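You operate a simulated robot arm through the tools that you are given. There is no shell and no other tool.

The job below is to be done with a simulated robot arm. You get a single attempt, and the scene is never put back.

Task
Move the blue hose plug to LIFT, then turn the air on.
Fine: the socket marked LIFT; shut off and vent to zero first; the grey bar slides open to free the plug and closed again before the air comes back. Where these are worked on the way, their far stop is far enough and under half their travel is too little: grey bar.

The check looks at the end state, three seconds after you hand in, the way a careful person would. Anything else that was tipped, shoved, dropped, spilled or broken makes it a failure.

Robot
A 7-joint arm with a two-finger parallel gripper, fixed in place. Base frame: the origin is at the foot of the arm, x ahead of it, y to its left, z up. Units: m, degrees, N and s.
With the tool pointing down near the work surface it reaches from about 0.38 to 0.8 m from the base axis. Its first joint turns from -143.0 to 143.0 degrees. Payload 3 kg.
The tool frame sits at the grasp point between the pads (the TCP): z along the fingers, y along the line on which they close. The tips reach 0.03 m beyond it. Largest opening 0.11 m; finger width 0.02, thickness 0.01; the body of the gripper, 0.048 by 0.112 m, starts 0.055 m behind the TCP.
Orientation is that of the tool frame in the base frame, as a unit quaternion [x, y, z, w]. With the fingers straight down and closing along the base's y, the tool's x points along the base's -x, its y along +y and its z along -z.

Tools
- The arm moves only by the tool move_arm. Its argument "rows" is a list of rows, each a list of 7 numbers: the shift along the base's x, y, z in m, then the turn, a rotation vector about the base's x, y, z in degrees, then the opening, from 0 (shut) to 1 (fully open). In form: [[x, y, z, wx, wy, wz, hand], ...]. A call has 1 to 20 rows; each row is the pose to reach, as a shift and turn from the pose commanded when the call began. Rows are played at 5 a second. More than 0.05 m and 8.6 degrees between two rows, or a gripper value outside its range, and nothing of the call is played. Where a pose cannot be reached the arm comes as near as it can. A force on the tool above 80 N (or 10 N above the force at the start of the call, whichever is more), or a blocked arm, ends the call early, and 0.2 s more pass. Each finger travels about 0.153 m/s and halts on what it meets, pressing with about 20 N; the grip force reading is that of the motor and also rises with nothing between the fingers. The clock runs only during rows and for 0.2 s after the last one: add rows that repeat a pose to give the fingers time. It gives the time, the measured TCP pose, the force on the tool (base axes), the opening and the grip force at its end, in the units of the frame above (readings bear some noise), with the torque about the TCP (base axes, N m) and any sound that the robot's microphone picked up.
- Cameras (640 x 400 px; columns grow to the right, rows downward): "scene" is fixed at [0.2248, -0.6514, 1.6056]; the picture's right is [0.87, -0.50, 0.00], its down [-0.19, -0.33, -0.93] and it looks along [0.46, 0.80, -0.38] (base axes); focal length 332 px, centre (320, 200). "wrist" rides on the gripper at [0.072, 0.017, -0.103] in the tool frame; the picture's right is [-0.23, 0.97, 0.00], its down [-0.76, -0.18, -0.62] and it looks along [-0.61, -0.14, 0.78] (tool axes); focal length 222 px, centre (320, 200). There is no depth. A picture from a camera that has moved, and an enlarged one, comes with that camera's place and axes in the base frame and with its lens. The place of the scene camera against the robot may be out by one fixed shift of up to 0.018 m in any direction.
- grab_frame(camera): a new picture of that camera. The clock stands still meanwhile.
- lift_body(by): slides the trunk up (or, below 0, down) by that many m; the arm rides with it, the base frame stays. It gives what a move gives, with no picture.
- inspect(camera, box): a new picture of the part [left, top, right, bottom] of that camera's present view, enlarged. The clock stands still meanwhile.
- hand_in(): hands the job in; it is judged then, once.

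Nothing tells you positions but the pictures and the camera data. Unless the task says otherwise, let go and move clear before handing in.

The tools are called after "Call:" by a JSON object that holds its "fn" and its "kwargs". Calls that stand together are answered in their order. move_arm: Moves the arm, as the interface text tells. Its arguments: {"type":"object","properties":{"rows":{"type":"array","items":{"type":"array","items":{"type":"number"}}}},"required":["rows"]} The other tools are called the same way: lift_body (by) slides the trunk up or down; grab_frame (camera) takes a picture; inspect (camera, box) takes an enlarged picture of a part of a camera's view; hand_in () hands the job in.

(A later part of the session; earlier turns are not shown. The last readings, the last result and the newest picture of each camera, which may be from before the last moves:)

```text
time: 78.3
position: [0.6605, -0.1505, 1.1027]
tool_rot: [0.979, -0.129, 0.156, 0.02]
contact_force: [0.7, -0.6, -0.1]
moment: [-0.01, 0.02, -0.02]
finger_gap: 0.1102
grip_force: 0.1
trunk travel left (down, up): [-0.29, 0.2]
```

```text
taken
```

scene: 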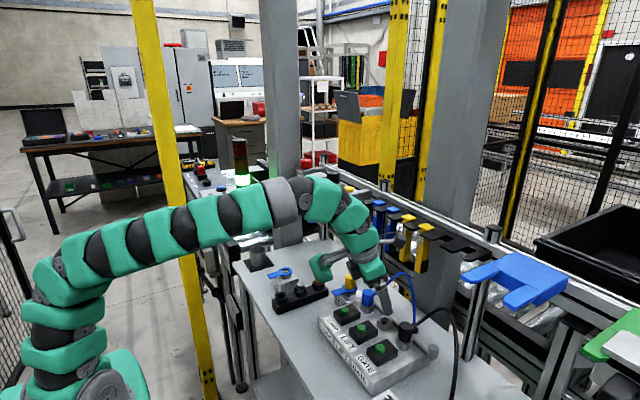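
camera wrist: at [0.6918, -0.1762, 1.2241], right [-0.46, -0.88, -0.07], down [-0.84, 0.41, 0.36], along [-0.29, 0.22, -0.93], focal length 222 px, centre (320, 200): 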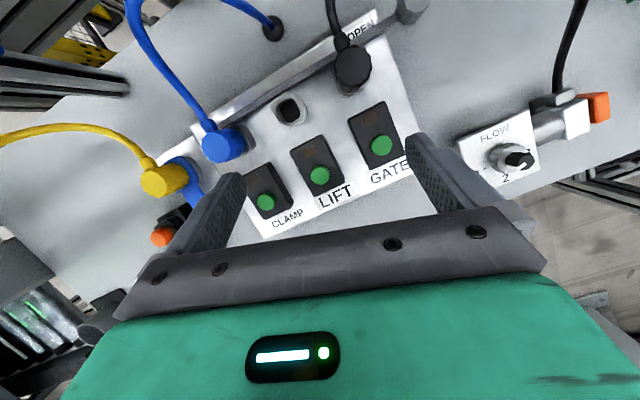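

Now I have a fine overhead view of the manifold and bar. I'll enlarge it.

Call:
{"fn": "inspect", "kwargs": {"camera": "wrist", "box": [190, 0, 430, 150]}}

Call:
{"fn": "inspect", "kwargs": {"camera": "wrist", "box": [310, 0, 440, 90]}}

Call:
{"fn": "inspect", "kwargs": {"camera": "wrist", "box": [180, 70, 320, 170]}}

```text
2.67 times, centred on (310, 75) of wrist
camera zoom: at [0.6918, -0.1762, 1.2241], right [-0.46, -0.88, -0.07], down [-0.84, 0.41, 0.36], along [-0.29, 0.22, -0.93], focal length 592 px, centre (347, 533)
```

zoom: 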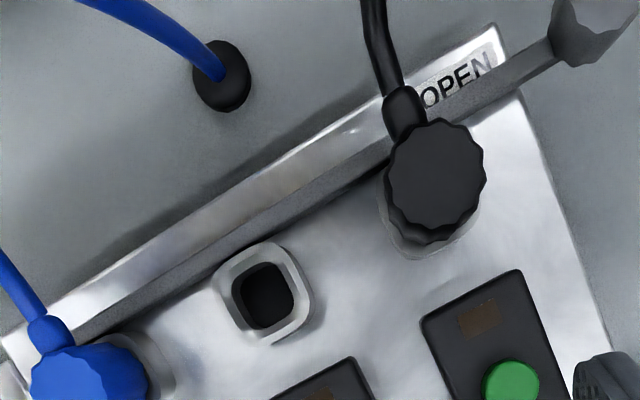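

```text
4.44 times, centred on (375, 45) of wrist
camera zoom: at [0.6918, -0.1762, 1.2241], right [-0.46, -0.88, -0.07], down [-0.84, 0.41, 0.36], along [-0.29, 0.22, -0.93], focal length 987 px, centre (76, 889)
```

zoom: 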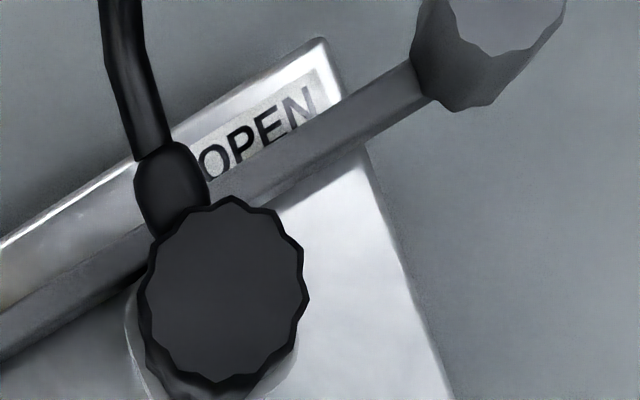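

```text
4.00 times, centred on (250, 120) of wrist
camera zoom: at [0.6918, -0.1762, 1.2241], right [-0.46, -0.88, -0.07], down [-0.84, 0.41, 0.36], along [-0.29, 0.22, -0.93], focal length 888 px, centre (600, 520)
```

zoom: 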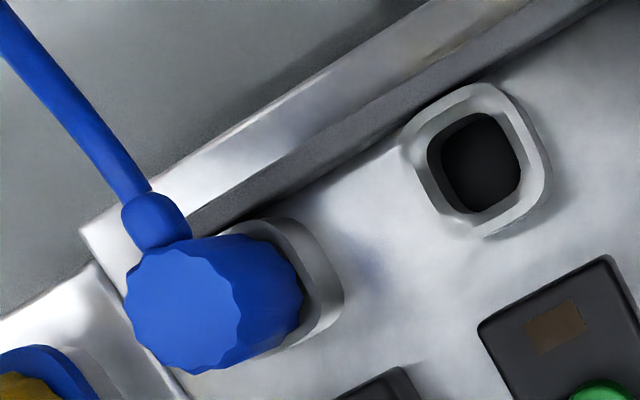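

The bar lies along the back edge with "OPEN" printed at its -y end; its post-handle top is at about (0.741, -0.277, 0.983). Blue plug axis ≈ (0.722, -0.052), LIFT socket ≈ (0.7195, -0.131). I move above the bar handle.

Call:
{"fn": "move_arm", "kwargs": {"rows": [[0.012, -0.02, -0.005, 0, 0, -2.2, 1], [0.025, -0.041, -0.01, 0, 0, -4.4, 0.8], [0.037, -0.062, -0.02, 0, 0, -6.6, 0.6], [0.05, -0.083, -0.03, 0, 0, -8.8, 0.5], [0.062, -0.104, -0.037, 0, 0, -11, 0.5], [0.0748, -0.1231, -0.043, 0, 0, -13, 0.5], [0.0748, -0.1231, -0.043, 0, 0, -13, 0.5]]}}

Call:
{"fn": "grab_frame", "kwargs": {"camera": "wrist"}}

Call:
{"fn": "inspect", "kwargs": {"camera": "scene", "box": [330, 230, 480, 380]}}

```text
time: 79.9
position: [0.6768, -0.2208, 1.0451]
tool_rot: [0.958, -0.24, 0.152, 0.038]
contact_force: [0.0, -0.5, 0.3]
moment: [0.02, 0.0, -0.01]
finger_gap: 0.055
grip_force: 0.1
out of reach, approached as far as the arm can: row 1, 2, 3, 4, 5, 6, 7
trunk travel left (down, up): [-0.29, 0.2]
```

```text
taken
camera wrist: at [0.701, -0.2533, 1.1661], right [-0.65, -0.76, -0.07], down [-0.73, 0.59, 0.36], along [-0.23, 0.28, -0.93], focal length 222 px, centre (320, 200)
```

wrist: 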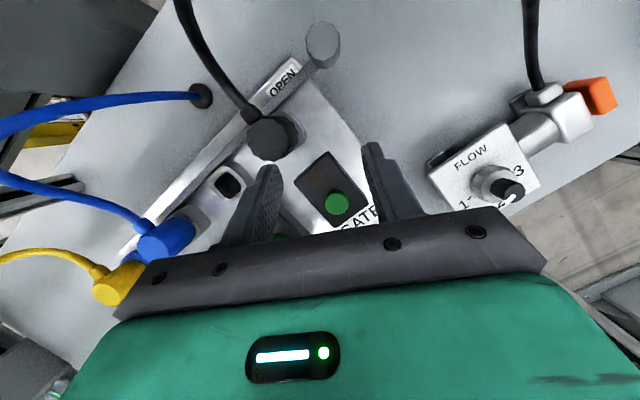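

```text
2.67 times, centred on (405, 305) of scene
camera zoom: at [0.2248, -0.6514, 1.6056], right [0.87, -0.5, 0.0], down [-0.19, -0.33, -0.93], along [0.46, 0.8, -0.38], focal length 885 px, centre (93, -80)
```

zoom: 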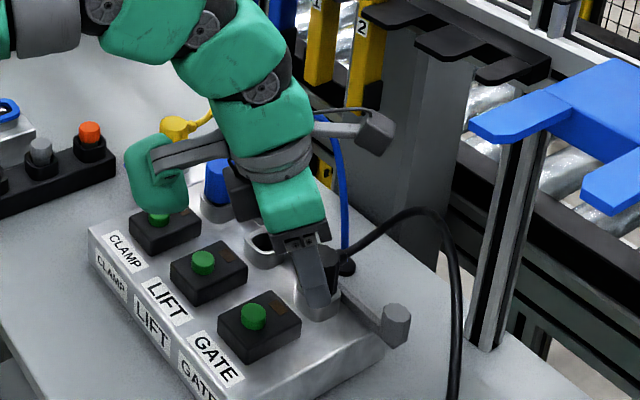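

The wrist is at its roll limit here, so I'll unroll by about 30° with less tilt and push the handle with closed fingertips instead. First I reorient at a safe height.

Call:
{"fn": "move_arm", "kwargs": {"rows": [[0.0, 0.0, 0.02, 2.2, 1.13, -5.2, 0.5], [0.0, 0.0, 0.04, 4.4, 2.26, -10.4, 0.3], [0.0, 0.0, 0.05, 6.7, 3.4, -15.7, 0], [0.0, 0.0, 0.05, 8.9, 4.5, -20.9, 0], [0.0, 0.0, 0.05, 11.1, 5.64, -26.1, 0], [0.0, 0.0, 0.05, 11.1, 5.64, -26.1, 0]]}}

Call:
{"fn": "grab_frame", "kwargs": {"camera": "wrist"}}

```text
time: 81.3
position: [0.6581, -0.1853, 1.1225]
tool_rot: [0.904, -0.418, 0.087, 0.0]
contact_force: [-0.3, 0.1, 0.0]
moment: [0.0, 0.0, -0.01]
finger_gap: 0.0001
grip_force: 19.8
out of reach, approached as far as the arm can: row 2, 3, 4, 5, 6
trunk travel left (down, up): [-0.29, 0.2]
```

```text
taken
camera wrist: at [0.6748, -0.2441, 1.2353], right [-0.88, -0.46, -0.11], down [-0.45, 0.74, 0.51], along [-0.16, 0.49, -0.85], focal length 222 px, centre (320, 200)
```

wrist: 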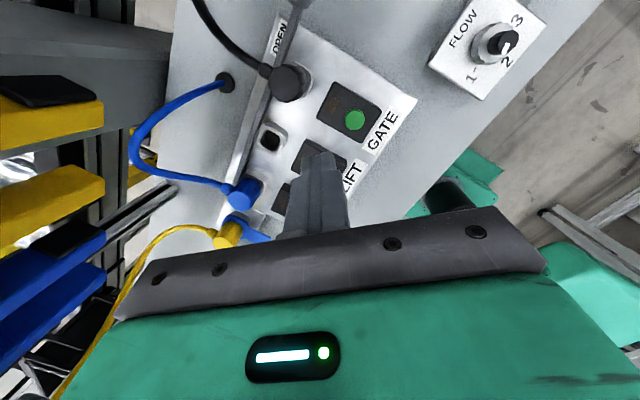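

Call:
{"fn": "grab_frame", "kwargs": {"camera": "scene"}}

```text
taken
```

scene: 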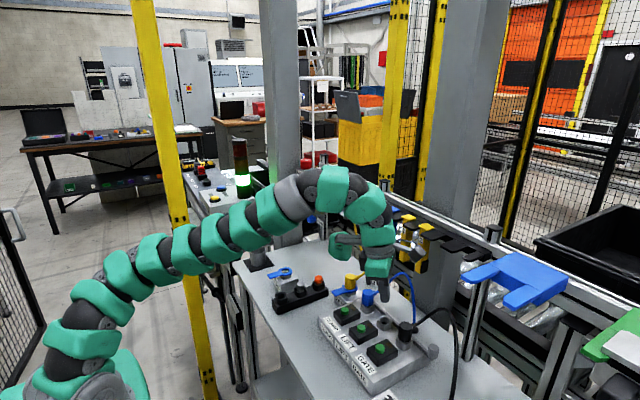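

With the trunk low the arm is over-stretched, so I raise the trunk back up and then reorient.

Call:
{"fn": "lift_body", "kwargs": {"by": 0.17}}

```text
time: 83.2
position: [0.6575, -0.1855, 1.2941]
tool_rot: [0.904, -0.418, 0.086, 0.0]
contact_force: [-0.2, -0.4, -0.8]
moment: [-0.04, 0.02, 0.01]
finger_gap: 0.0001
grip_force: 20.6
trunk travel left (down, up): [-0.46, 0.03]
```

Call:
{"fn": "move_arm", "kwargs": {"rows": [[0.01, -0.015, -0.035, 0.5, 0.3, -1.3, 0], [0.02, -0.03, -0.07, 1.0, 0.5, -2.6, 0], [0.03, -0.045, -0.105, 1.6, 0.8, -3.9, 0], [0.04, -0.0545, -0.14, 2.18, 1.12, -5.25, 0], [0.05, -0.0545, -0.175, 2.18, 1.12, -5.25, 0], [0.05, -0.0545, -0.175, 2.18, 1.12, -5.25, 0]]}}

Call:
{"fn": "grab_frame", "kwargs": {"camera": "wrist"}}

Call:
{"fn": "inspect", "kwargs": {"camera": "scene", "box": [310, 190, 490, 350]}}

```text
time: 84.6
position: [0.6777, -0.2172, 1.1164]
tool_rot: [0.885, -0.46, 0.071, -0.009]
contact_force: [0.0, 0.1, -0.2]
moment: [-0.03, 0.0, 0.0]
finger_gap: 0.0
grip_force: 19.8
out of reach, approached as far as the arm can: row 1, 2, 3, 4, 5, 6
trunk travel left (down, up): [-0.46, 0.03]
```

```text
taken
camera wrist: at [0.6914, -0.2816, 1.2266], right [-0.92, -0.38, -0.11], down [-0.37, 0.75, 0.54], along [-0.12, 0.54, -0.83], focal length 222 px, centre (320, 200)
```

wrist: 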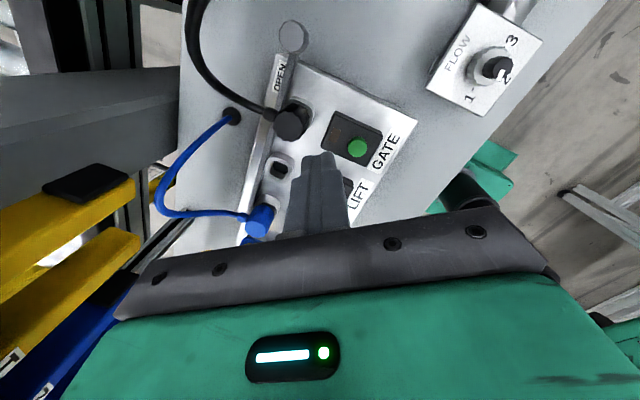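

```text
2.50 times, centred on (400, 270) of scene
camera zoom: at [0.2248, -0.6514, 1.6056], right [0.87, -0.5, 0.0], down [-0.19, -0.33, -0.93], along [0.46, 0.8, -0.38], focal length 830 px, centre (120, 25)
```

zoom: 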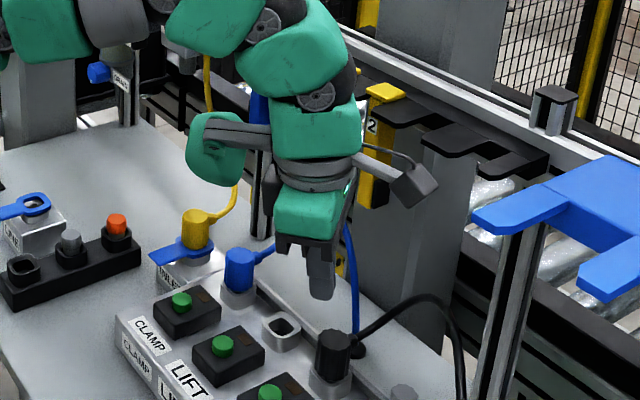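

The wrist/elbow seems to be in an unfavourable configuration after all the rolling. I'll go back to a home-like pose with roll 0 to reset the arm's posture, then approach again.

Call:
{"fn": "move_arm", "kwargs": {"rows": [[-0.016, 0.01, 0.03, 0, 0, -7, 0], [-0.032, 0.025, 0.05, 0, 0, -14, 0], [-0.048, 0.045, 0.07, 0, 0, -21, 0], [-0.064, 0.065, 0.09, 0, 0, -28, 0], [-0.08, 0.085, 0.11, 0, 0, -36, 0], [-0.096, 0.105, 0.13, 0, 0, -44, 0], [-0.112, 0.125, 0.15, 0, 0, -52, 0], [-0.128, 0.145, 0.17, 0, 0, -60, 0], [-0.144, 0.165, 0.19, 0, 0, -68, 0], [-0.16, 0.185, 0.21, 0, 0, -76, 0], [-0.176, 0.205, 0.23, 0, 0, -84, 0], [-0.192, 0.225, 0.25, 0, 0, -92, 0], [-0.208, 0.25, 0.27, 0, 0, -100, 0], [-0.225, 0.275, 0.29, 0, 0, -108, 0], [-0.24, 0.3, 0.31, 0, 0, -116, 0], [-0.258, 0.317, 0.33, 0, 0, -123, 0], [-0.258, 0.317, 0.33, 0, 0, -123, 0]]}}

Call:
{"fn": "grab_frame", "kwargs": {"camera": "scene"}}

```text
time: 88.2
position: [0.4163, 0.0987, 1.4367]
tool_rot: [-0.017, 0.997, -0.041, -0.056]
contact_force: [0.0, 0.4, 0.0]
moment: [0.01, 0.02, 0.01]
finger_gap: 0.0
grip_force: 19.8
out of reach, approached as far as the arm can: row 16, 17
trunk travel left (down, up): [-0.46, 0.03]
```

```text
taken
```

scene: 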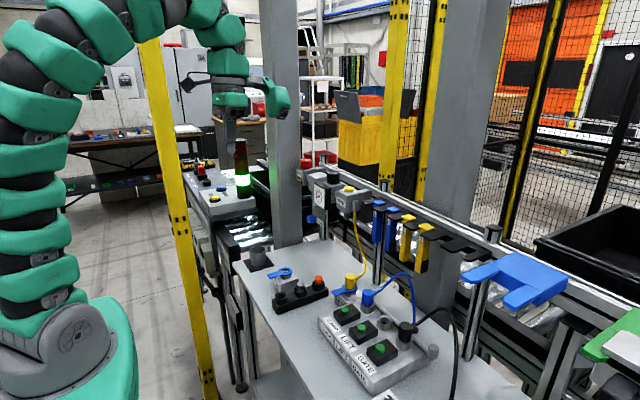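

Call:
{"fn": "move_arm", "kwargs": {"rows": [[-0.01, 0.01, 0.02, 2.3, -3.2, -1.0, 0], [-0.02, 0.02, 0.04, 4.7, -6.4, -1.95, 0], [-0.028, 0.03, 0.061, 4.7, -6.4, -1.95, 0], [-0.028, 0.03, 0.061, 4.7, -6.4, -1.95, 0]]}}

Call:
{"fn": "grab_frame", "kwargs": {"camera": "scene"}}

```text
time: 89.2
position: [0.3923, 0.125, 1.4882]
tool_rot: [0.0, 1.0, -0.002, -0.002]
contact_force: [0.1, -0.3, 0.0]
moment: [0.01, 0.01, -0.03]
finger_gap: 0.0
grip_force: 20.3
out of reach, approached as far as the arm can: row 3, 4
trunk travel left (down, up): [-0.46, 0.03]
```

```text
taken
```

scene: 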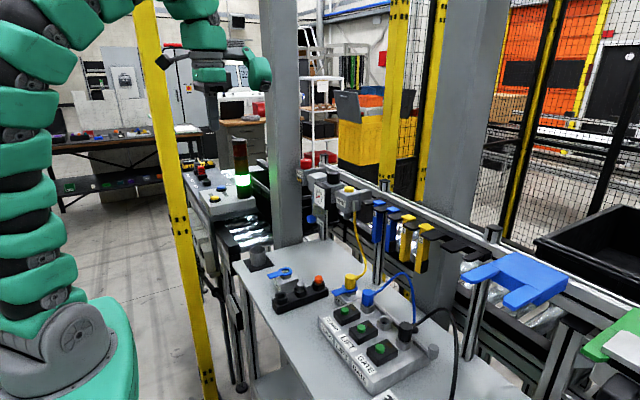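

The arm's elbow appears swivelled sideways (base joint turned too far left). I'll roll the hand the other way in free space to swing the elbow back, watching its posture.

Call:
{"fn": "move_arm", "kwargs": {"rows": [[0, 0, 0, 0, 0, -8, 0], [0, 0, 0, 0, 0, -16, 0], [0, 0, 0, 0, 0, -24, 0], [0, 0, 0, 0, 0, -32, 0], [0, 0, 0, 0, 0, -40, 0], [0, 0, 0, 0, 0, -48, 0], [0, 0, 0, 0, 0, -56, 0], [0, 0, 0, 0, 0, -64, 0], [0, 0, 0, 0, 0, -72, 0], [0, 0, 0, 0, 0, -80, 0], [0, 0, 0, 0, 0, -88, 0], [0, 0, 0, 0, 0, -96, 0], [0, 0, 0, 0, 0, -104, 0], [0, 0, 0, 0, 0, -112, 0], [0, 0, 0, 0, 0, -120, 0], [0, 0, 0, 0, 0, -128, 0], [0, 0, 0, 0, 0, -136, 0], [0, 0, 0, 0, 0, -144, 0], [0, 0, 0, 0, 0, -144, 0]]}}

Call:
{"fn": "grab_frame", "kwargs": {"camera": "scene"}}

```text
time: 93.2
position: [0.393, 0.1262, 1.4874]
tool_rot: [0.951, 0.31, 0.002, -0.001]
contact_force: [-0.6, -0.1, -0.7]
moment: [0.03, 0.01, -0.03]
finger_gap: 0.0
grip_force: 20.3
trunk travel left (down, up): [-0.46, 0.03]
```

```text
taken
```

scene: 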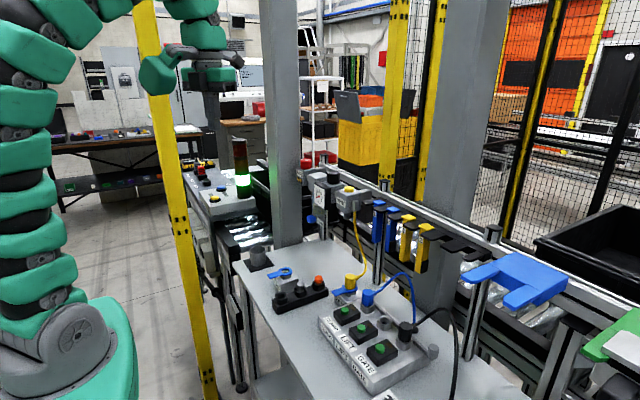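

Call:
{"fn": "move_arm", "kwargs": {"rows": [[0, 0, 0, 0, 0, -8, 0], [0, 0, 0, 0, 0, -16, 0], [0, 0, 0, 0, 0, -24, 0], [0, 0, 0, 0, 0, -32, 0], [0, 0, 0, 0, 0, -40, 0], [0, 0, 0, 0, 0, -48, 0], [0, 0, 0, 0, 0, -56, 0], [0, 0, 0, 0, 0, -64, 0], [0, 0, 0, 0, 0, -64, 0]]}}

Call:
{"fn": "grab_frame", "kwargs": {"camera": "scene"}}

```text
time: 95.2
position: [0.3921, 0.1258, 1.4886]
tool_rot: [0.951, 0.31, 0.001, 0.0]
contact_force: [-0.1, 0.6, -0.5]
moment: [0.0, 0.01, -0.04]
finger_gap: 0.0001
grip_force: 19.5
out of reach, approached as far as the arm can: row 1, 2, 3, 4, 5, 6, 7, 8, 9
trunk travel left (down, up): [-0.46, 0.03]
```

```text
taken
```

scene: 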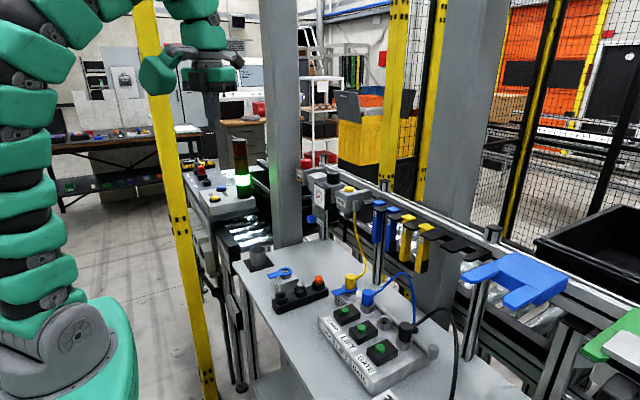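

Call:
{"fn": "inspect", "kwargs": {"camera": "scene", "box": [0, 0, 300, 400]}}

```text
1.00 times, centred on (150, 200) of scene (not enlarged: the box is as wide or as high as the picture)
camera zoom: at [0.2248, -0.6514, 1.6056], right [0.87, -0.5, 0.0], down [-0.19, -0.33, -0.93], along [0.46, 0.8, -0.38], focal length 332 px, centre (490, 200)
```

zoom: 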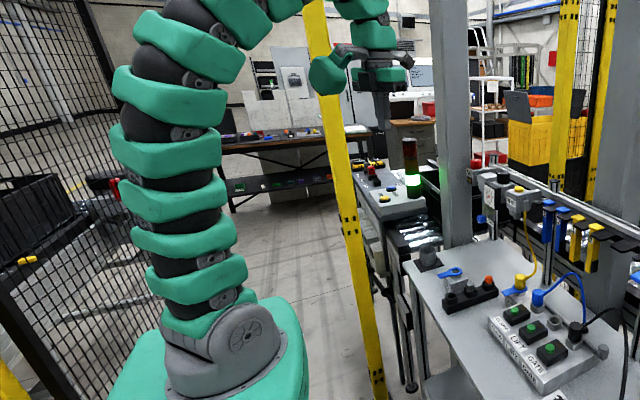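

The hand rolls freely between about -144° and +180°. For the bar I'll use roll +120° (camera toward -y, paddle over the manifold), approaching from the -y side so that the arm's base joint comes round. I'll translate and roll in free space.

Call:
{"fn": "move_arm", "kwargs": {"rows": [[0.0, -0.024, 0, 0, 0, 8, 0], [0.0, -0.048, 0, 0, 0, 16, 0], [0.0, -0.072, 0, 0, 0, 24, 0], [0.005, -0.096, 0, 0, 0, 32, 0], [0.01, -0.12, -0.005, 0, 0, 40, 0], [0.015, -0.144, -0.01, 0, 0, 48, 0], [0.02, -0.168, -0.015, 0, 0, 56, 0], [0.025, -0.192, -0.02, 0, 0, 64, 0], [0.03, -0.216, -0.025, 0, 0, 72, 0], [0.035, -0.24, -0.03, 0, 0, 80, 0], [0.04, -0.264, -0.035, 0, 0, 88, 0], [0.045, -0.288, -0.04, 0, 0, 96, 0], [0.05, -0.312, -0.045, 0, 0, 104, 0], [0.055, -0.336, -0.05, 0, 0, 112, 0], [0.06, -0.36, -0.055, 0, 0, 120, 0], [0.06, -0.384, -0.06, 0, 0, 128, 0], [0.06, -0.408, -0.065, 0, 0, 136, 0], [0.06, -0.432, -0.07, 0, 0, 144, 0], [0.06, -0.456, -0.08, 0, 0, 152, 0], [0.06, -0.456, -0.08, 0, 0, 152, 0]]}}

Call:
{"fn": "grab_frame", "kwargs": {"camera": "scene"}}

```text
time: 99.4
position: [0.4512, -0.3089, 1.381]
tool_rot: [-0.058, 0.998, -0.002, -0.001]
contact_force: [0.5, 0.2, 0.4]
moment: [-0.01, -0.02, 0.0]
finger_gap: 0.0
grip_force: 20.0
out of reach, approached as far as the arm can: row 3, 4, 5, 6, 7, 8, 9, 10, 11, 12, 13, 14, 15, 16, 17, 18, 19, 20
trunk travel left (down, up): [-0.46, 0.03]
```

```text
taken
```

scene: 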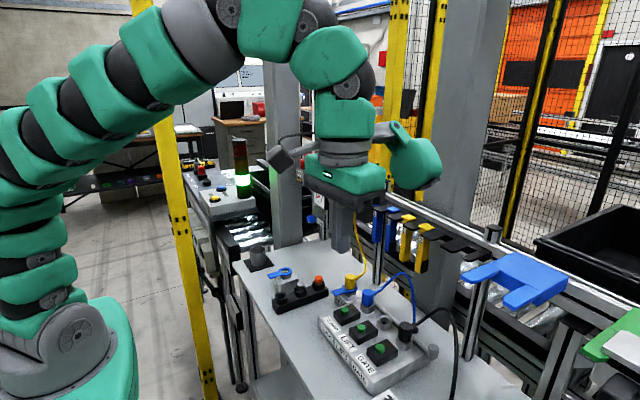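

Call:
{"fn": "inspect", "kwargs": {"camera": "scene", "box": [0, 240, 160, 400]}}

```text
2.50 times, centred on (80, 320) of scene
camera zoom: at [0.2248, -0.6514, 1.6056], right [0.87, -0.5, 0.0], down [-0.19, -0.33, -0.93], along [0.46, 0.8, -0.38], focal length 830 px, centre (920, -100)
```

zoom: 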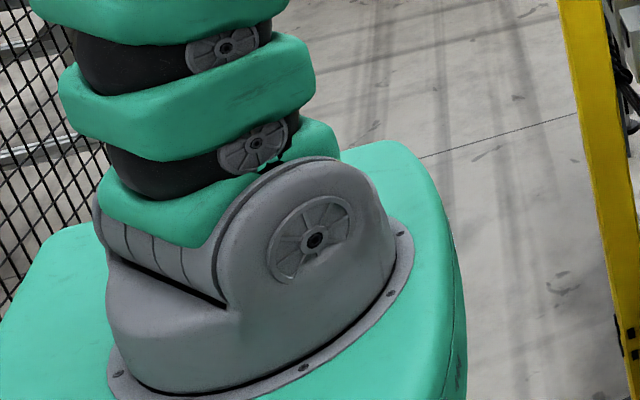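

I want to see whether the base joint follows the hand; I'll move the hand back toward +y and compare the base housing.

Call:
{"fn": "move_arm", "kwargs": {"rows": [[0, 0.04, 0, 0, 0, -1, 0], [0, 0.08, 0, 0, 0, -2, 0], [0, 0.12, 0, 0, 0, -3, 0], [0, 0.16, 0, 0, 0, -4, 0], [0, 0.2, 0, 0, 0, -5, 0], [0, 0.24, 0, 0, 0, -6, 0], [0, 0.28, 0, 0, 0, -7, 0], [0, 0.32, 0, 0, 0, -7, 0], [0, 0.36, 0, 0, 0, -7, 0], [0, 0.4, 0, 0, 0, -7, 0], [0, 0.44, 0, 0, 0, -7, 0], [0, 0.48, 0, 0, 0, -7, 0], [0, 0.48, 0, 0, 0, -7, 0]]}}

Call:
{"fn": "inspect", "kwargs": {"camera": "scene", "box": [0, 240, 160, 400]}}

Call:
{"fn": "grab_frame", "kwargs": {"camera": "scene"}}

```text
time: 102.2
position: [0.4509, 0.1739, 1.3807]
tool_rot: [-0.009, 1.0, -0.001, -0.001]
contact_force: [-1.2, 0.6, 0.4]
moment: [-0.04, -0.02, 0.01]
finger_gap: 0.0002
grip_force: 20.2
trunk travel left (down, up): [-0.46, 0.03]
```

```text
2.50 times, centred on (80, 320) of scene
camera zoom: at [0.2248, -0.6514, 1.6056], right [0.87, -0.5, 0.0], down [-0.19, -0.33, -0.93], along [0.46, 0.8, -0.38], focal length 830 px, centre (920, -100)
```

zoom: 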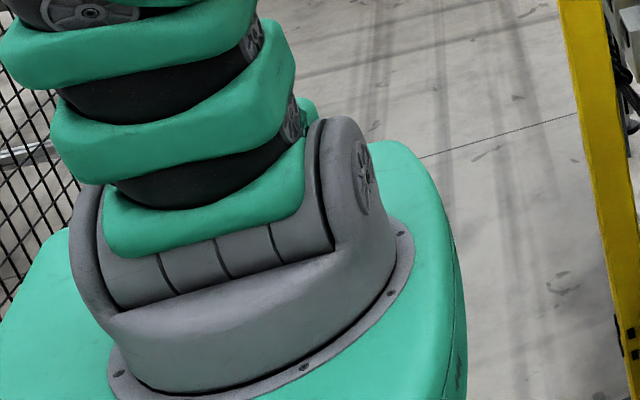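

```text
taken
```

scene: 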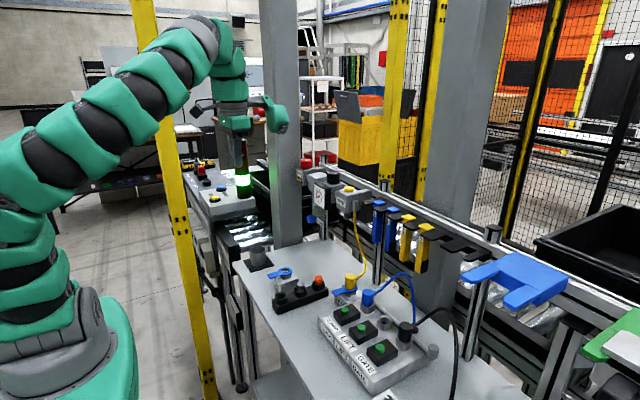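

The base joint does move, but the shoulder is in a flipped configuration with its limit toward -y. I'll try to flip it back: roll the hand to its upper roll limit here and push on past it, watching the base.

Call:
{"fn": "move_arm", "kwargs": {"rows": [[0, 0, 0, 0, 0, 8.5, 0], [0, 0, 0, 0, 0, 17, 0], [0, 0, 0, 0, 0, 25.5, 0], [0, 0, 0, 0, 0, 34, 0], [0, 0, 0, 0, 0, 42.5, 0], [0, 0, 0, 0, 0, 51, 0], [0, 0, 0, 0, 0, 59.5, 0], [0, 0, 0, 0, 0, 68, 0], [0, 0, 0, 0, 0, 76.5, 0], [0, 0, 0, 0, 0, 85, 0], [0, 0, 0, 0, 0, 93.5, 0], [0, 0, 0, 0, 0, 102, 0], [0, 0, 0, 0, 0, 110.5, 0], [0, 0, 0, 0, 0, 119, 0], [0, 0, 0, 0, 0, 127.5, 0], [0, 0, 0, 0, 0, 136, 0], [0, 0, 0, 0, 0, 144.5, 0], [0, 0, 0, 0, 0, 153, 0], [0, 0, 0, 0, 0, 161, 0], [0, 0, 0, 0, 0, 169, 0]]}}

Call:
{"fn": "move_arm", "kwargs": {"rows": [[0, 0, 0, 0, 0, 8, 0], [0, 0, 0, 0, 0, 16, 0], [0, 0, 0, 0, 0, 24, 0], [0, 0, 0, 0, 0, 32, 0], [0, 0, 0, 0, 0, 32, 0]]}}

Call:
{"fn": "inspect", "kwargs": {"camera": "scene", "box": [0, 240, 160, 400]}}

Call:
{"fn": "grab_frame", "kwargs": {"camera": "scene"}}

```text
time: 106.4
position: [0.4484, 0.172, 1.3817]
tool_rot: [0.996, -0.085, 0.0, -0.001]
contact_force: [1.0, -0.4, 1.1]
moment: [0.01, -0.04, 0.0]
finger_gap: 0.0
grip_force: 20.4
trunk travel left (down, up): [-0.46, 0.03]
```

```text
time: 107.6
position: [0.4493, 0.1717, 1.3804]
tool_rot: [0.981, 0.193, 0.0, -0.001]
contact_force: [0.4, -0.2, -0.5]
moment: [0.03, 0.01, -0.02]
finger_gap: 0.0
grip_force: 20.3
trunk travel left (down, up): [-0.46, 0.03]
```

```text
2.50 times, centred on (80, 320) of scene
camera zoom: at [0.2248, -0.6514, 1.6056], right [0.87, -0.5, 0.0], down [-0.19, -0.33, -0.93], along [0.46, 0.8, -0.38], focal length 830 px, centre (920, -100)
```

zoom: 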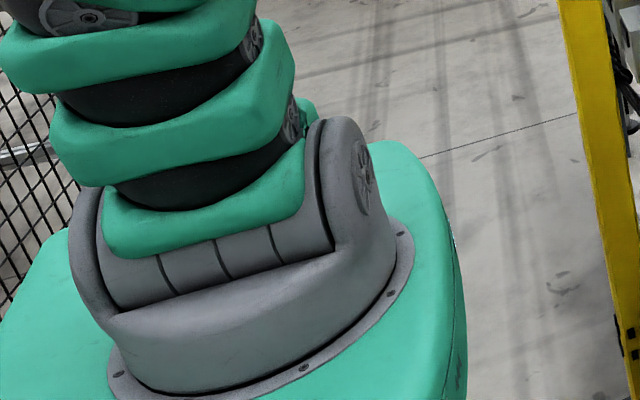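

```text
taken
```

scene: 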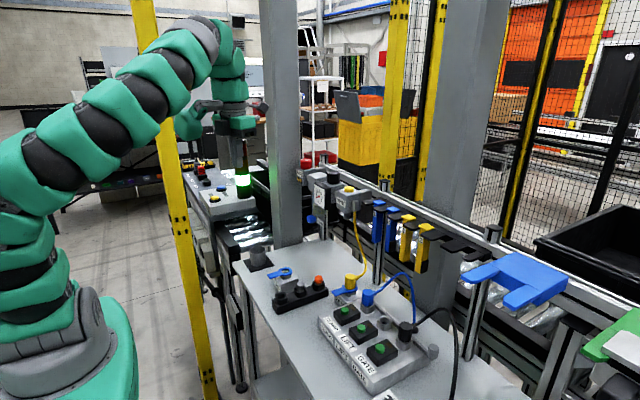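

Call:
{"fn": "move_arm", "kwargs": {"rows": [[0, 0, 0, 0, 0, 8, 0], [0, 0, 0, 0, 0, 16, 0], [0, 0, 0, 0, 0, 24, 0], [0, 0, 0, 0, 0, 32, 0], [0, 0, 0, 0, 0, 40, 0], [0, 0, 0, 0, 0, 48, 0], [0, 0, 0, 0, 0, 56, 0], [0, 0, 0, 0, 0, 64, 0], [0, 0, 0, 0, 0, 64, 0]]}}

Call:
{"fn": "grab_frame", "kwargs": {"camera": "scene"}}

```text
time: 109.6
position: [0.4164, 0.1814, 1.359]
tool_rot: [0.895, 0.446, 0.004, -0.006]
contact_force: [0.1, -0.5, 0.4]
moment: [-0.01, -0.01, 0.01]
finger_gap: 0.0
grip_force: 20.2
out of reach, approached as far as the arm can: row 3, 4, 5, 6, 7, 8, 9
trunk travel left (down, up): [-0.46, 0.03]
```

```text
taken
```

scene: 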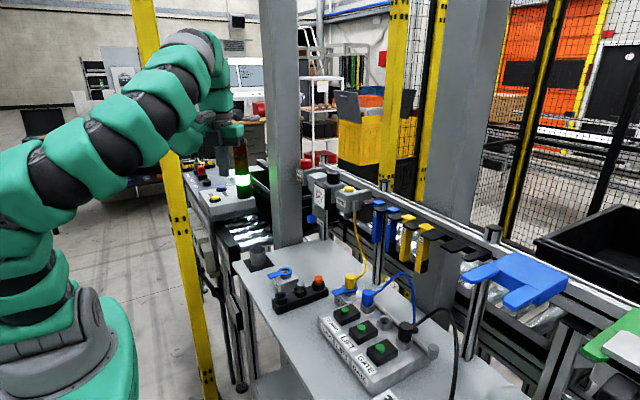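

Call:
{"fn": "move_arm", "kwargs": {"rows": [[0, 0, 0, 0, 0, 8, 0], [0, 0, 0, 0, 0, 16, 0], [0, 0, 0, 0, 0, 24, 0], [0, 0, 0, 0, 0, 32, 0], [0, 0, 0, 0, 0, 40, 0], [0, 0, 0, 0, 0, 48, 0], [0, 0, 0, 0, 0, 56, 0], [0, 0, 0, 0, 0, 56, 0]]}}

Call:
{"fn": "inspect", "kwargs": {"camera": "scene", "box": [0, 240, 160, 400]}}

Call:
{"fn": "grab_frame", "kwargs": {"camera": "scene"}}

```text
time: 111.4
position: [0.416, 0.1822, 1.3592]
tool_rot: [0.895, 0.446, 0.004, -0.005]
contact_force: [-0.2, -0.2, 0.3]
moment: [0.0, 0.02, -0.02]
finger_gap: 0.0
grip_force: 20.0
out of reach, approached as far as the arm can: row 1, 2, 3, 4, 5, 6, 7, 8
trunk travel left (down, up): [-0.46, 0.03]
```

```text
2.50 times, centred on (80, 320) of scene
camera zoom: at [0.2248, -0.6514, 1.6056], right [0.87, -0.5, 0.0], down [-0.19, -0.33, -0.93], along [0.46, 0.8, -0.38], focal length 830 px, centre (920, -100)
```

zoom: 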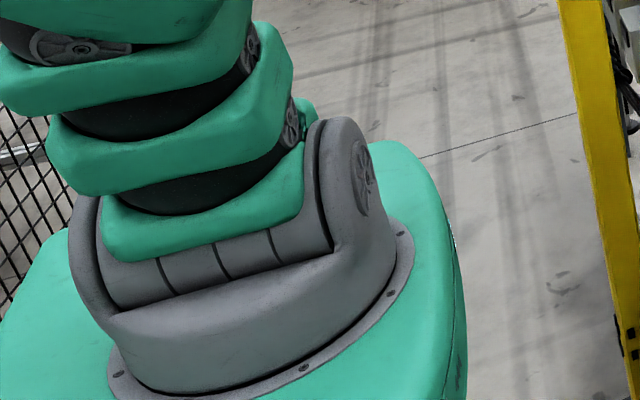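

```text
taken
```

scene: 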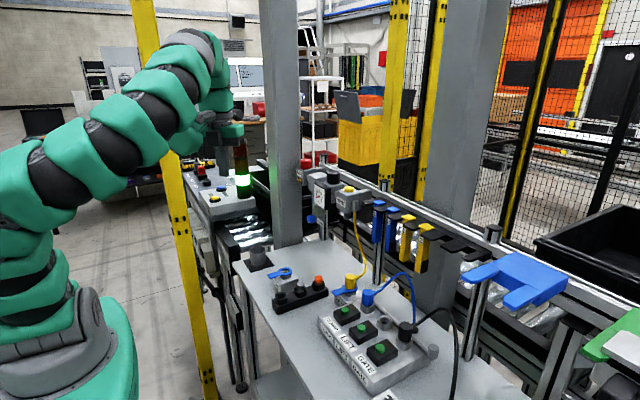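

The base hasn't flipped. The cleaner way is to swing the hand round to the -y side, past the point where the shoulder leans the other way, and come back. First I unroll while moving toward -y.

Call:
{"fn": "move_arm", "kwargs": {"rows": [[0.0, -0.01, 0.01, 0, 0, -8.5, 0], [0.0, -0.025, 0.02, 0, 0, -17, 0], [0.0, -0.04, 0.03, 0, 0, -25.5, 0], [0.0, -0.06, 0.04, 0, 0, -34, 0], [0.0, -0.08, 0.04, 0, 0, -42.5, 0], [0.0, -0.1, 0.04, 0, 0, -51, 0], [0.0, -0.12, 0.04, 0, 0, -59.5, 0], [0.0, -0.14, 0.04, 0, 0, -68, 0], [0.0, -0.165, 0.04, 0, 0, -76.5, 0], [0.0, -0.19, 0.04, 0, 0, -85, 0], [0.0, -0.215, 0.04, 0, 0, -93.5, 0], [0.0, -0.24, 0.04, 0, 0, -102, 0], [0.0, -0.27, 0.04, 0, 0, -110.5, 0], [0.0, -0.3, 0.04, 0, 0, -119, 0], [0.0, -0.33, 0.04, 0, 0, -127.5, 0], [0.0, -0.36, 0.04, 0, 0, -136, 0], [0.0, -0.395, 0.04, 0, 0, -144.5, 0], [0.0, -0.43, 0.04, 0, 0, -153, 0], [0.0, -0.465, 0.04, 0, 0, -161.5, 0], [0.0, -0.5, 0.04, 0, 0, -170, 0]]}}

Call:
{"fn": "move_arm", "kwargs": {"rows": [[-0.03, -0.02, 0.0, 0, 0, -4, 0], [-0.065, -0.035, 0.0, 0, 0, -8, 0], [-0.1, -0.05, 0.0, 0, 0, -12, 0], [-0.14, -0.065, 0.0, 0, 0, -16, 0], [-0.18, -0.08, 0.0, 0, 0, -20, 0], [-0.22, -0.09, 0.0, 0, 0, -24, 0], [-0.26, -0.1, 0.0, 0, 0, -28, 0], [-0.3, -0.105, 0.0, 0, 0, -32, 0], [-0.34, -0.105, 0.0, 0, 0, -36, 0], [-0.38, -0.105, 0.0, 0, 0, -40, 0], [-0.38, -0.105, 0.0, 0, 0, -40, 0]]}}

Call:
{"fn": "grab_frame", "kwargs": {"camera": "scene"}}

Call:
{"fn": "inspect", "kwargs": {"camera": "scene", "box": [0, 240, 160, 400]}}

```text
time: 115.6
position: [0.4853, -0.2336, 1.3975]
tool_rot: [-0.521, 0.853, -0.005, -0.005]
contact_force: [0.7, -0.9, -0.8]
moment: [0.04, 0.03, -0.01]
finger_gap: 0.0
grip_force: 20.4
out of reach, approached as far as the arm can: row 5, 6, 7, 8, 9, 10, 11, 12, 13, 15, 16, 17, 18, 19, 20
trunk travel left (down, up): [-0.46, 0.03]
```

```text
time: 118.0
position: [0.4282, -0.1148, 1.4025]
tool_rot: [-0.221, 0.975, -0.004, -0.006]
contact_force: [0.2, 0.4, 0.5]
moment: [0.03, 0.03, -0.02]
finger_gap: 0.0
grip_force: 20.0
out of reach, approached as far as the arm can: row 1, 2, 3, 4, 5, 6, 7, 8, 9, 10, 11
trunk travel left (down, up): [-0.46, 0.03]
```

```text
taken
```

scene: 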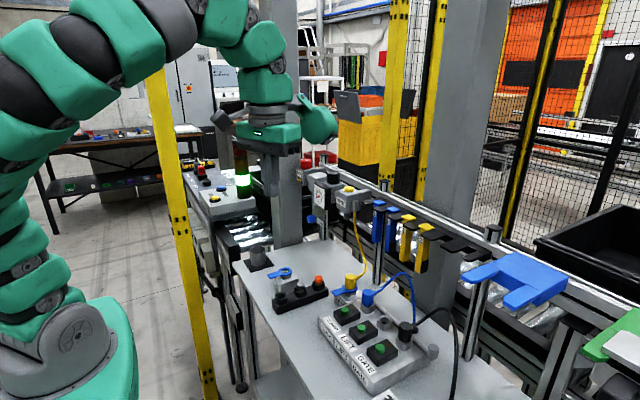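

```text
2.50 times, centred on (80, 320) of scene
camera zoom: at [0.2248, -0.6514, 1.6056], right [0.87, -0.5, 0.0], down [-0.19, -0.33, -0.93], along [0.46, 0.8, -0.38], focal length 830 px, centre (920, -100)
```

zoom: 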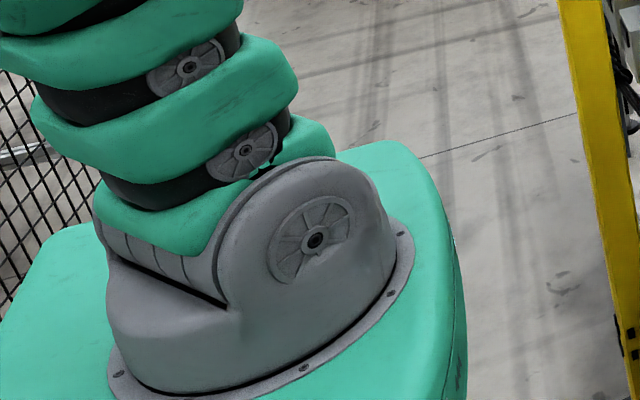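

The base joint is pinned on its -y limit. I'll take the hand further round at a larger radius (arm stretched), so the shoulder can come over to the normal side, letting the tool yaw follow.

Call:
{"fn": "move_arm", "kwargs": {"rows": [[0.01, -0.03, -0.01, 0, 0, -3, 0], [0.02, -0.07, -0.025, 0, 0, -6, 0], [0.03, -0.11, -0.04, 0, 0, -9, 0], [0.04, -0.15, -0.055, 0, 0, -12, 0], [0.045, -0.185, -0.07, 0, 0, -16, 0], [0.035, -0.22, -0.08, 0, 0, -20, 0], [0.02, -0.25, -0.09, 0, 0, -24, 0], [0.0, -0.28, -0.1, 0, 0, -29, 0], [-0.025, -0.31, -0.1, 0, 0, -34, 0], [-0.05, -0.335, -0.1, 0, 0, -39, 0], [-0.08, -0.36, -0.1, 0, 0, -44, 0], [-0.11, -0.385, -0.1, 0, 0, -49, 0], [-0.145, -0.41, -0.1, 0, 0, -54, 0], [-0.18, -0.43, -0.1, 0, 0, -59, 0], [-0.215, -0.45, -0.1, 0, 0, -64, 0], [-0.215, -0.45, -0.1, 0, 0, -64, 0]]}}

Call:
{"fn": "grab_frame", "kwargs": {"camera": "scene"}}

Call:
{"fn": "inspect", "kwargs": {"camera": "scene", "box": [0, 240, 160, 400]}}

```text
time: 121.4
position: [0.2179, -0.5761, 1.2914]
tool_rot: [0.351, 0.936, 0.0, -0.007]
contact_force: [-0.1, -0.4, -0.2]
moment: [-0.01, 0.01, -0.02]
finger_gap: 0.0
grip_force: 19.6
trunk travel left (down, up): [-0.46, 0.03]
```

```text
taken
```

scene: 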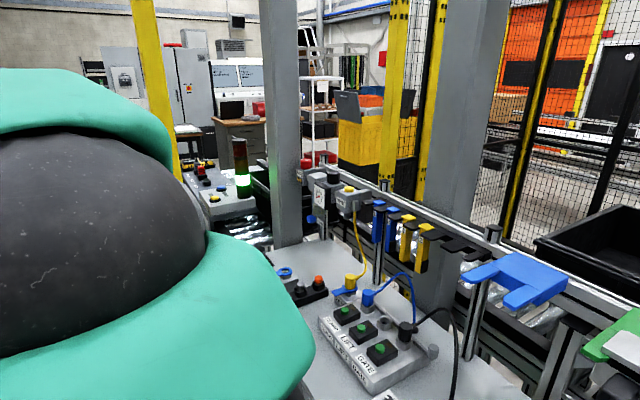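

```text
2.50 times, centred on (80, 320) of scene
camera zoom: at [0.2248, -0.6514, 1.6056], right [0.87, -0.5, 0.0], down [-0.19, -0.33, -0.93], along [0.46, 0.8, -0.38], focal length 830 px, centre (920, -100)
```

zoom: 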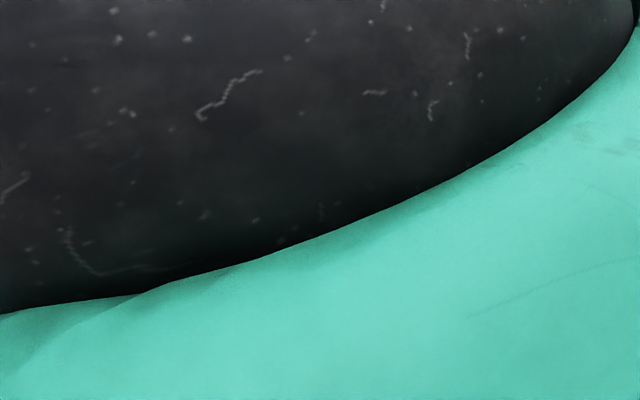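

That went through cleanly. I check the surroundings with the wrist camera before coming back.

Call:
{"fn": "grab_frame", "kwargs": {"camera": "wrist"}}

```text
taken
camera wrist: at [0.1756, -0.5172, 1.3958], right [0.81, 0.59, -0.01], down [0.46, -0.64, 0.62], along [0.36, -0.5, -0.79], focal length 222 px, centre (320, 200)
```

wrist: 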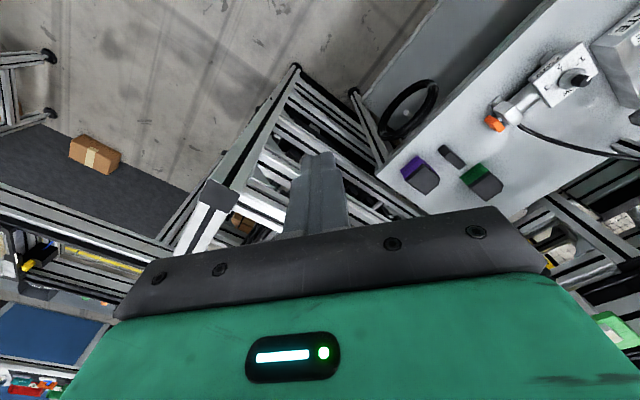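

Call:
{"fn": "move_arm", "kwargs": {"rows": [[0.024, 0.0065, -0.004, 0, 0, 8, 0], [0.047, 0.013, -0.008, 0, 0, 16, 0], [0.071, 0.0215, -0.012, 0, 0, 24, 0], [0.095, 0.03, -0.016, 0, 0, 32, 0], [0.1175, 0.041, -0.02, 0, 0, 40, 0], [0.14, 0.0515, -0.024, 0, 0, 48, 0], [0.162, 0.0635, -0.028, 0, 0, 56, 0], [0.1844, 0.0758, -0.032, 0, 0, 64, 0], [0.206, 0.0905, -0.036, 0, 0, 72, 0], [0.227, 0.105, -0.04, 0, 0, 80, 0], [0.247, 0.121, -0.044, 0, 0, 88, 0], [0.267, 0.1376, -0.048, 0, 0, 96, 0], [0.2865, 0.155, -0.052, 0, 0, 104, 0], [0.306, 0.1728, -0.056, 0, 0, 112, 0], [0.3235, 0.192, -0.06, 0, 0, 120, 0], [0.341, 0.2118, -0.064, 0, 0, 128, 0], [0.358, 0.233, -0.068, 0, 0, 136, 0], [0.3744, 0.2545, -0.072, 0, 0, 144, 0], [0.389, 0.277, -0.076, 0, 0, 152, 0], [0.4033, 0.2995, -0.08, 0, 0, 160, 0]]}}

Call:
{"fn": "grab_frame", "kwargs": {"camera": "scene"}}

```text
time: 125.6
position: [0.623, -0.2757, 1.211]
tool_rot: [0.862, -0.506, 0.006, 0.001]
contact_force: [0.0, -0.9, -0.3]
moment: [0.0, -0.01, 0.03]
finger_gap: 0.0001
grip_force: 20.1
trunk travel left (down, up): [-0.46, 0.03]
```

```text
taken
```

scene: 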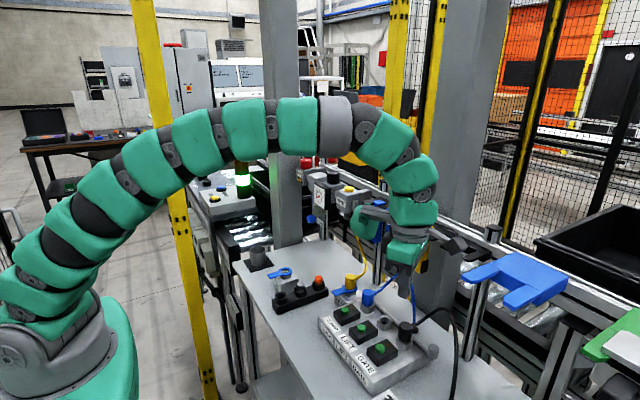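

The arm is back in a natural, forward-leaning posture with full reach. Now I bring the closed fingertips above the gap between the GATE plug and the bar handle, with a slight forward tilt.

Call:
{"fn": "move_arm", "kwargs": {"rows": [[0.02, 0.007, -0.035, -0.35, -1.97, 0, 0], [0.04, 0.014, -0.07, -0.7, -3.94, 0, 0], [0.065, 0.021, -0.1, -1.04, -5.91, 0, 0], [0.09, 0.028, -0.13, -1.39, -7.88, 0, 0], [0.1139, 0.0351, -0.155, -1.74, -9.85, 0, 0], [0.1139, 0.0351, -0.155, -1.74, -9.85, 0, 0]]}}

Call:
{"fn": "grab_frame", "kwargs": {"camera": "wrist"}}

Call:
{"fn": "inspect", "kwargs": {"camera": "scene", "box": [340, 220, 500, 370]}}

```text
time: 126.4
position: [0.6652, -0.2621, 1.1282]
tool_rot: [0.854, -0.517, 0.051, -0.016]
contact_force: [-74.2, 20.9, 18.2]
moment: [-4.34, -9.29, -6.37]
finger_gap: 0.0
grip_force: 20.0
trunk travel left (down, up): [-0.46, 0.03]
stopped in row 3: the force on the tool passed its limit at 87 N (the readings are from after the stop); the commanded pose is now the measured one
```

```text
taken
camera wrist: at [0.6722, -0.3311, 1.2352], right [-0.96, -0.25, -0.09], down [-0.26, 0.77, 0.58], along [-0.07, 0.58, -0.81], focal length 222 px, centre (320, 200)
```

wrist: 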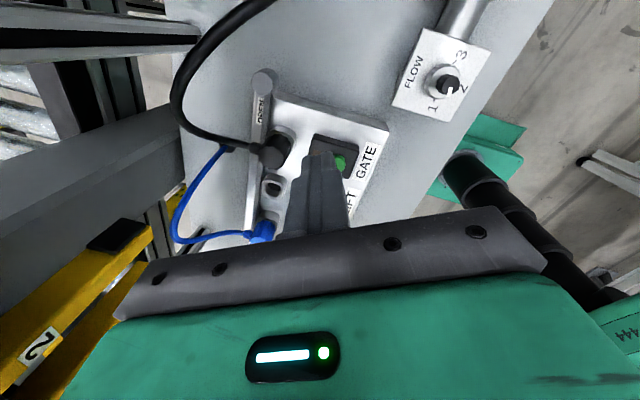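

```text
2.67 times, centred on (420, 295) of scene
camera zoom: at [0.2248, -0.6514, 1.6056], right [0.87, -0.5, 0.0], down [-0.19, -0.33, -0.93], along [0.46, 0.8, -0.38], focal length 885 px, centre (53, -53)
```

zoom: 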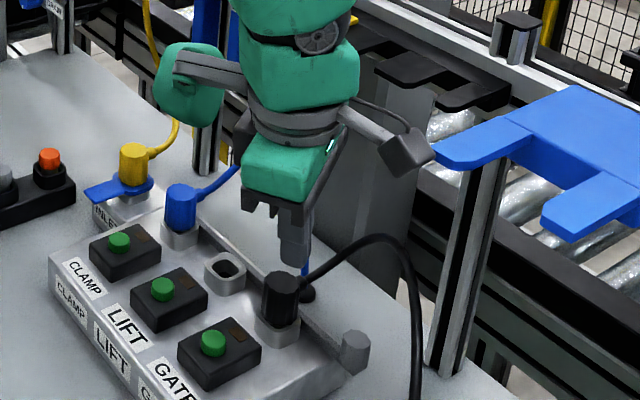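

The camera touched the tip of the big blue bracket (around (0.70, -0.355, 1.25)). I back off along the reaction and check the bracket hasn't shifted.

Call:
{"fn": "move_arm", "kwargs": {"rows": [[-0.015, 0.005, 0.004, 0, 0, 0, 0], [-0.03, 0.012, 0.01, 0, 0, 0, 0], [-0.045, 0.02, 0.02, 0, 0, 0, 0], [-0.045, 0.02, 0.02, 0, 0, 0, 0]]}}

Call:
{"fn": "inspect", "kwargs": {"camera": "scene", "box": [400, 220, 600, 340]}}

Call:
{"fn": "grab_frame", "kwargs": {"camera": "scene"}}

```text
time: 127.4
position: [0.6309, -0.2412, 1.1425]
tool_rot: [0.857, -0.512, 0.051, -0.015]
contact_force: [0.4, -0.5, 0.3]
moment: [-0.02, -0.03, 0.04]
finger_gap: 0.0
grip_force: 20.4
trunk travel left (down, up): [-0.46, 0.03]
```

```text
3.20 times, centred on (500, 280) of scene
camera zoom: at [0.2248, -0.6514, 1.6056], right [0.87, -0.5, 0.0], down [-0.19, -0.33, -0.93], along [0.46, 0.8, -0.38], focal length 1062 px, centre (-256, -56)
```

zoom: 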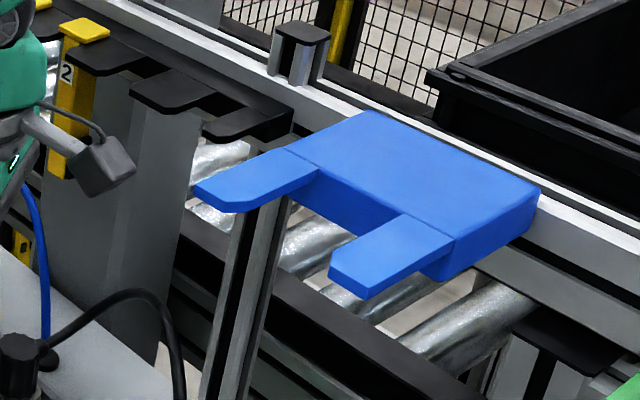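

```text
taken
```

scene: 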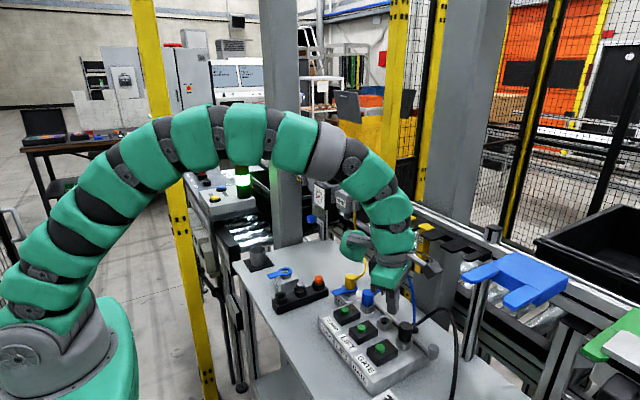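

The bracket is unchanged. It overhangs at z≈1.25, so I go in underneath: down first, then outward over the bar handle gap.

Call:
{"fn": "move_arm", "kwargs": {"rows": [[0, 0, -0.03, 0, 0, 0, 0], [0, 0, -0.06, 0, 0, 0, 0], [0, 0, -0.09, -0.35, -2, 0, 0], [0.03, 0, -0.1, -0.7, -3.94, 0, 0], [0.065, 0, -0.1, -0.7, -3.94, 0, 0], [0.09, 0, -0.1, -0.7, -3.94, 0, 0], [0.09, 0, -0.1, -0.7, -3.94, 0, 0]]}}

Call:
{"fn": "grab_frame", "kwargs": {"camera": "wrist"}}

Call:
{"fn": "inspect", "kwargs": {"camera": "scene", "box": [340, 240, 480, 360]}}

```text
time: 129.0
position: [0.7208, -0.2407, 1.0398]
tool_rot: [0.855, -0.512, 0.084, -0.027]
contact_force: [0.3, 0.0, -0.5]
moment: [0.03, 0.0, 0.05]
finger_gap: 0.0002
grip_force: 19.9
trunk travel left (down, up): [-0.46, 0.03]
```

```text
taken
camera wrist: at [0.7224, -0.3092, 1.1481], right [-0.95, -0.26, -0.15], down [-0.3, 0.78, 0.55], along [-0.03, 0.57, -0.82], focal length 222 px, centre (320, 200)
```

wrist: 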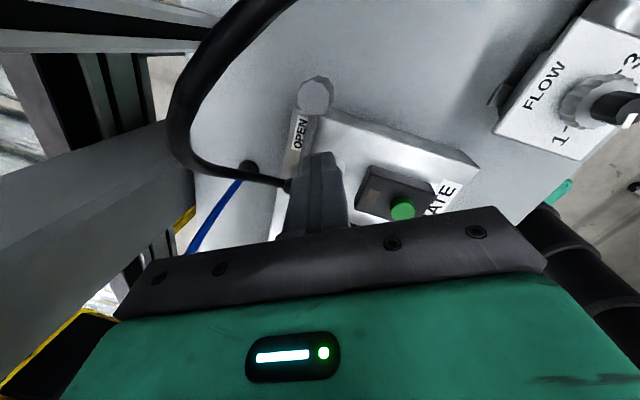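

```text
3.33 times, centred on (410, 300) of scene
camera zoom: at [0.2248, -0.6514, 1.6056], right [0.87, -0.5, 0.0], down [-0.19, -0.33, -0.93], along [0.46, 0.8, -0.38], focal length 1106 px, centre (20, -133)
```

zoom: 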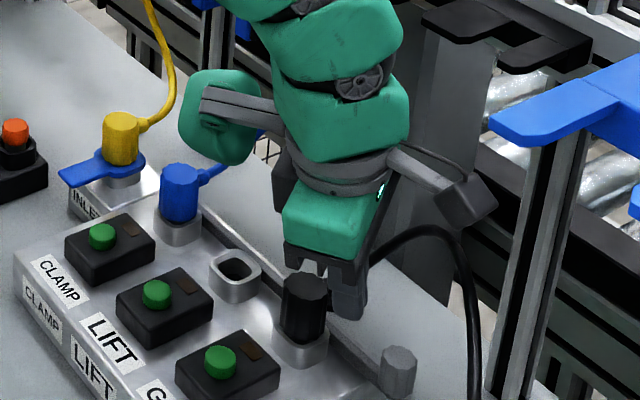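

Call:
{"fn": "move_arm", "kwargs": {"rows": [[0.016, -0.001, 0, 0, 0, 0, 0], [0.016, -0.001, -0.012, 0, 0, 0, 0], [0.016, -0.001, -0.024, 0, 0, 0, 0], [0.016, -0.001, -0.033, 0, 0, 0, 0], [0.016, -0.001, -0.04, 0, 0, 0, 0], [0.016, -0.001, -0.04, 0, 0, 0, 0]]}}

Call:
{"fn": "grab_frame", "kwargs": {"camera": "wrist"}}

Call:
{"fn": "inspect", "kwargs": {"camera": "scene", "box": [360, 270, 460, 360]}}

```text
time: 130.4
position: [0.7364, -0.2438, 1.002]
tool_rot: [0.854, -0.512, 0.084, -0.026]
contact_force: [0.8, 0.9, -0.3]
moment: [0.04, 0.01, 0.02]
finger_gap: 0.0
grip_force: 19.9
trunk travel left (down, up): [-0.46, 0.03]
```

```text
taken
camera wrist: at [0.738, -0.3111, 1.11], right [-0.95, -0.26, -0.15], down [-0.3, 0.78, 0.55], along [-0.02, 0.57, -0.82], focal length 222 px, centre (320, 200)
```

wrist: 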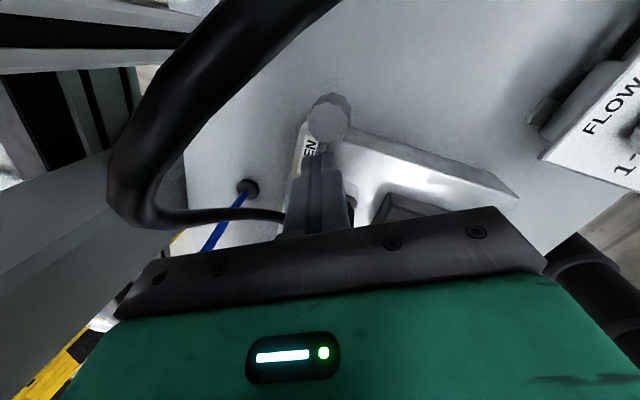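

```text
4.44 times, centred on (410, 315) of scene
camera zoom: at [0.2248, -0.6514, 1.6056], right [0.87, -0.5, 0.0], down [-0.19, -0.33, -0.93], along [0.46, 0.8, -0.38], focal length 1475 px, centre (-80, -311)
```

zoom: 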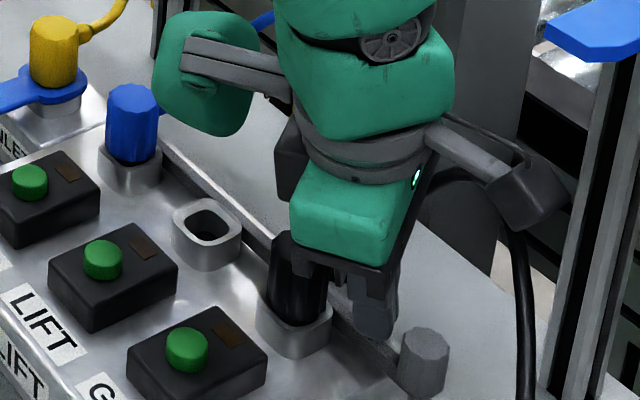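

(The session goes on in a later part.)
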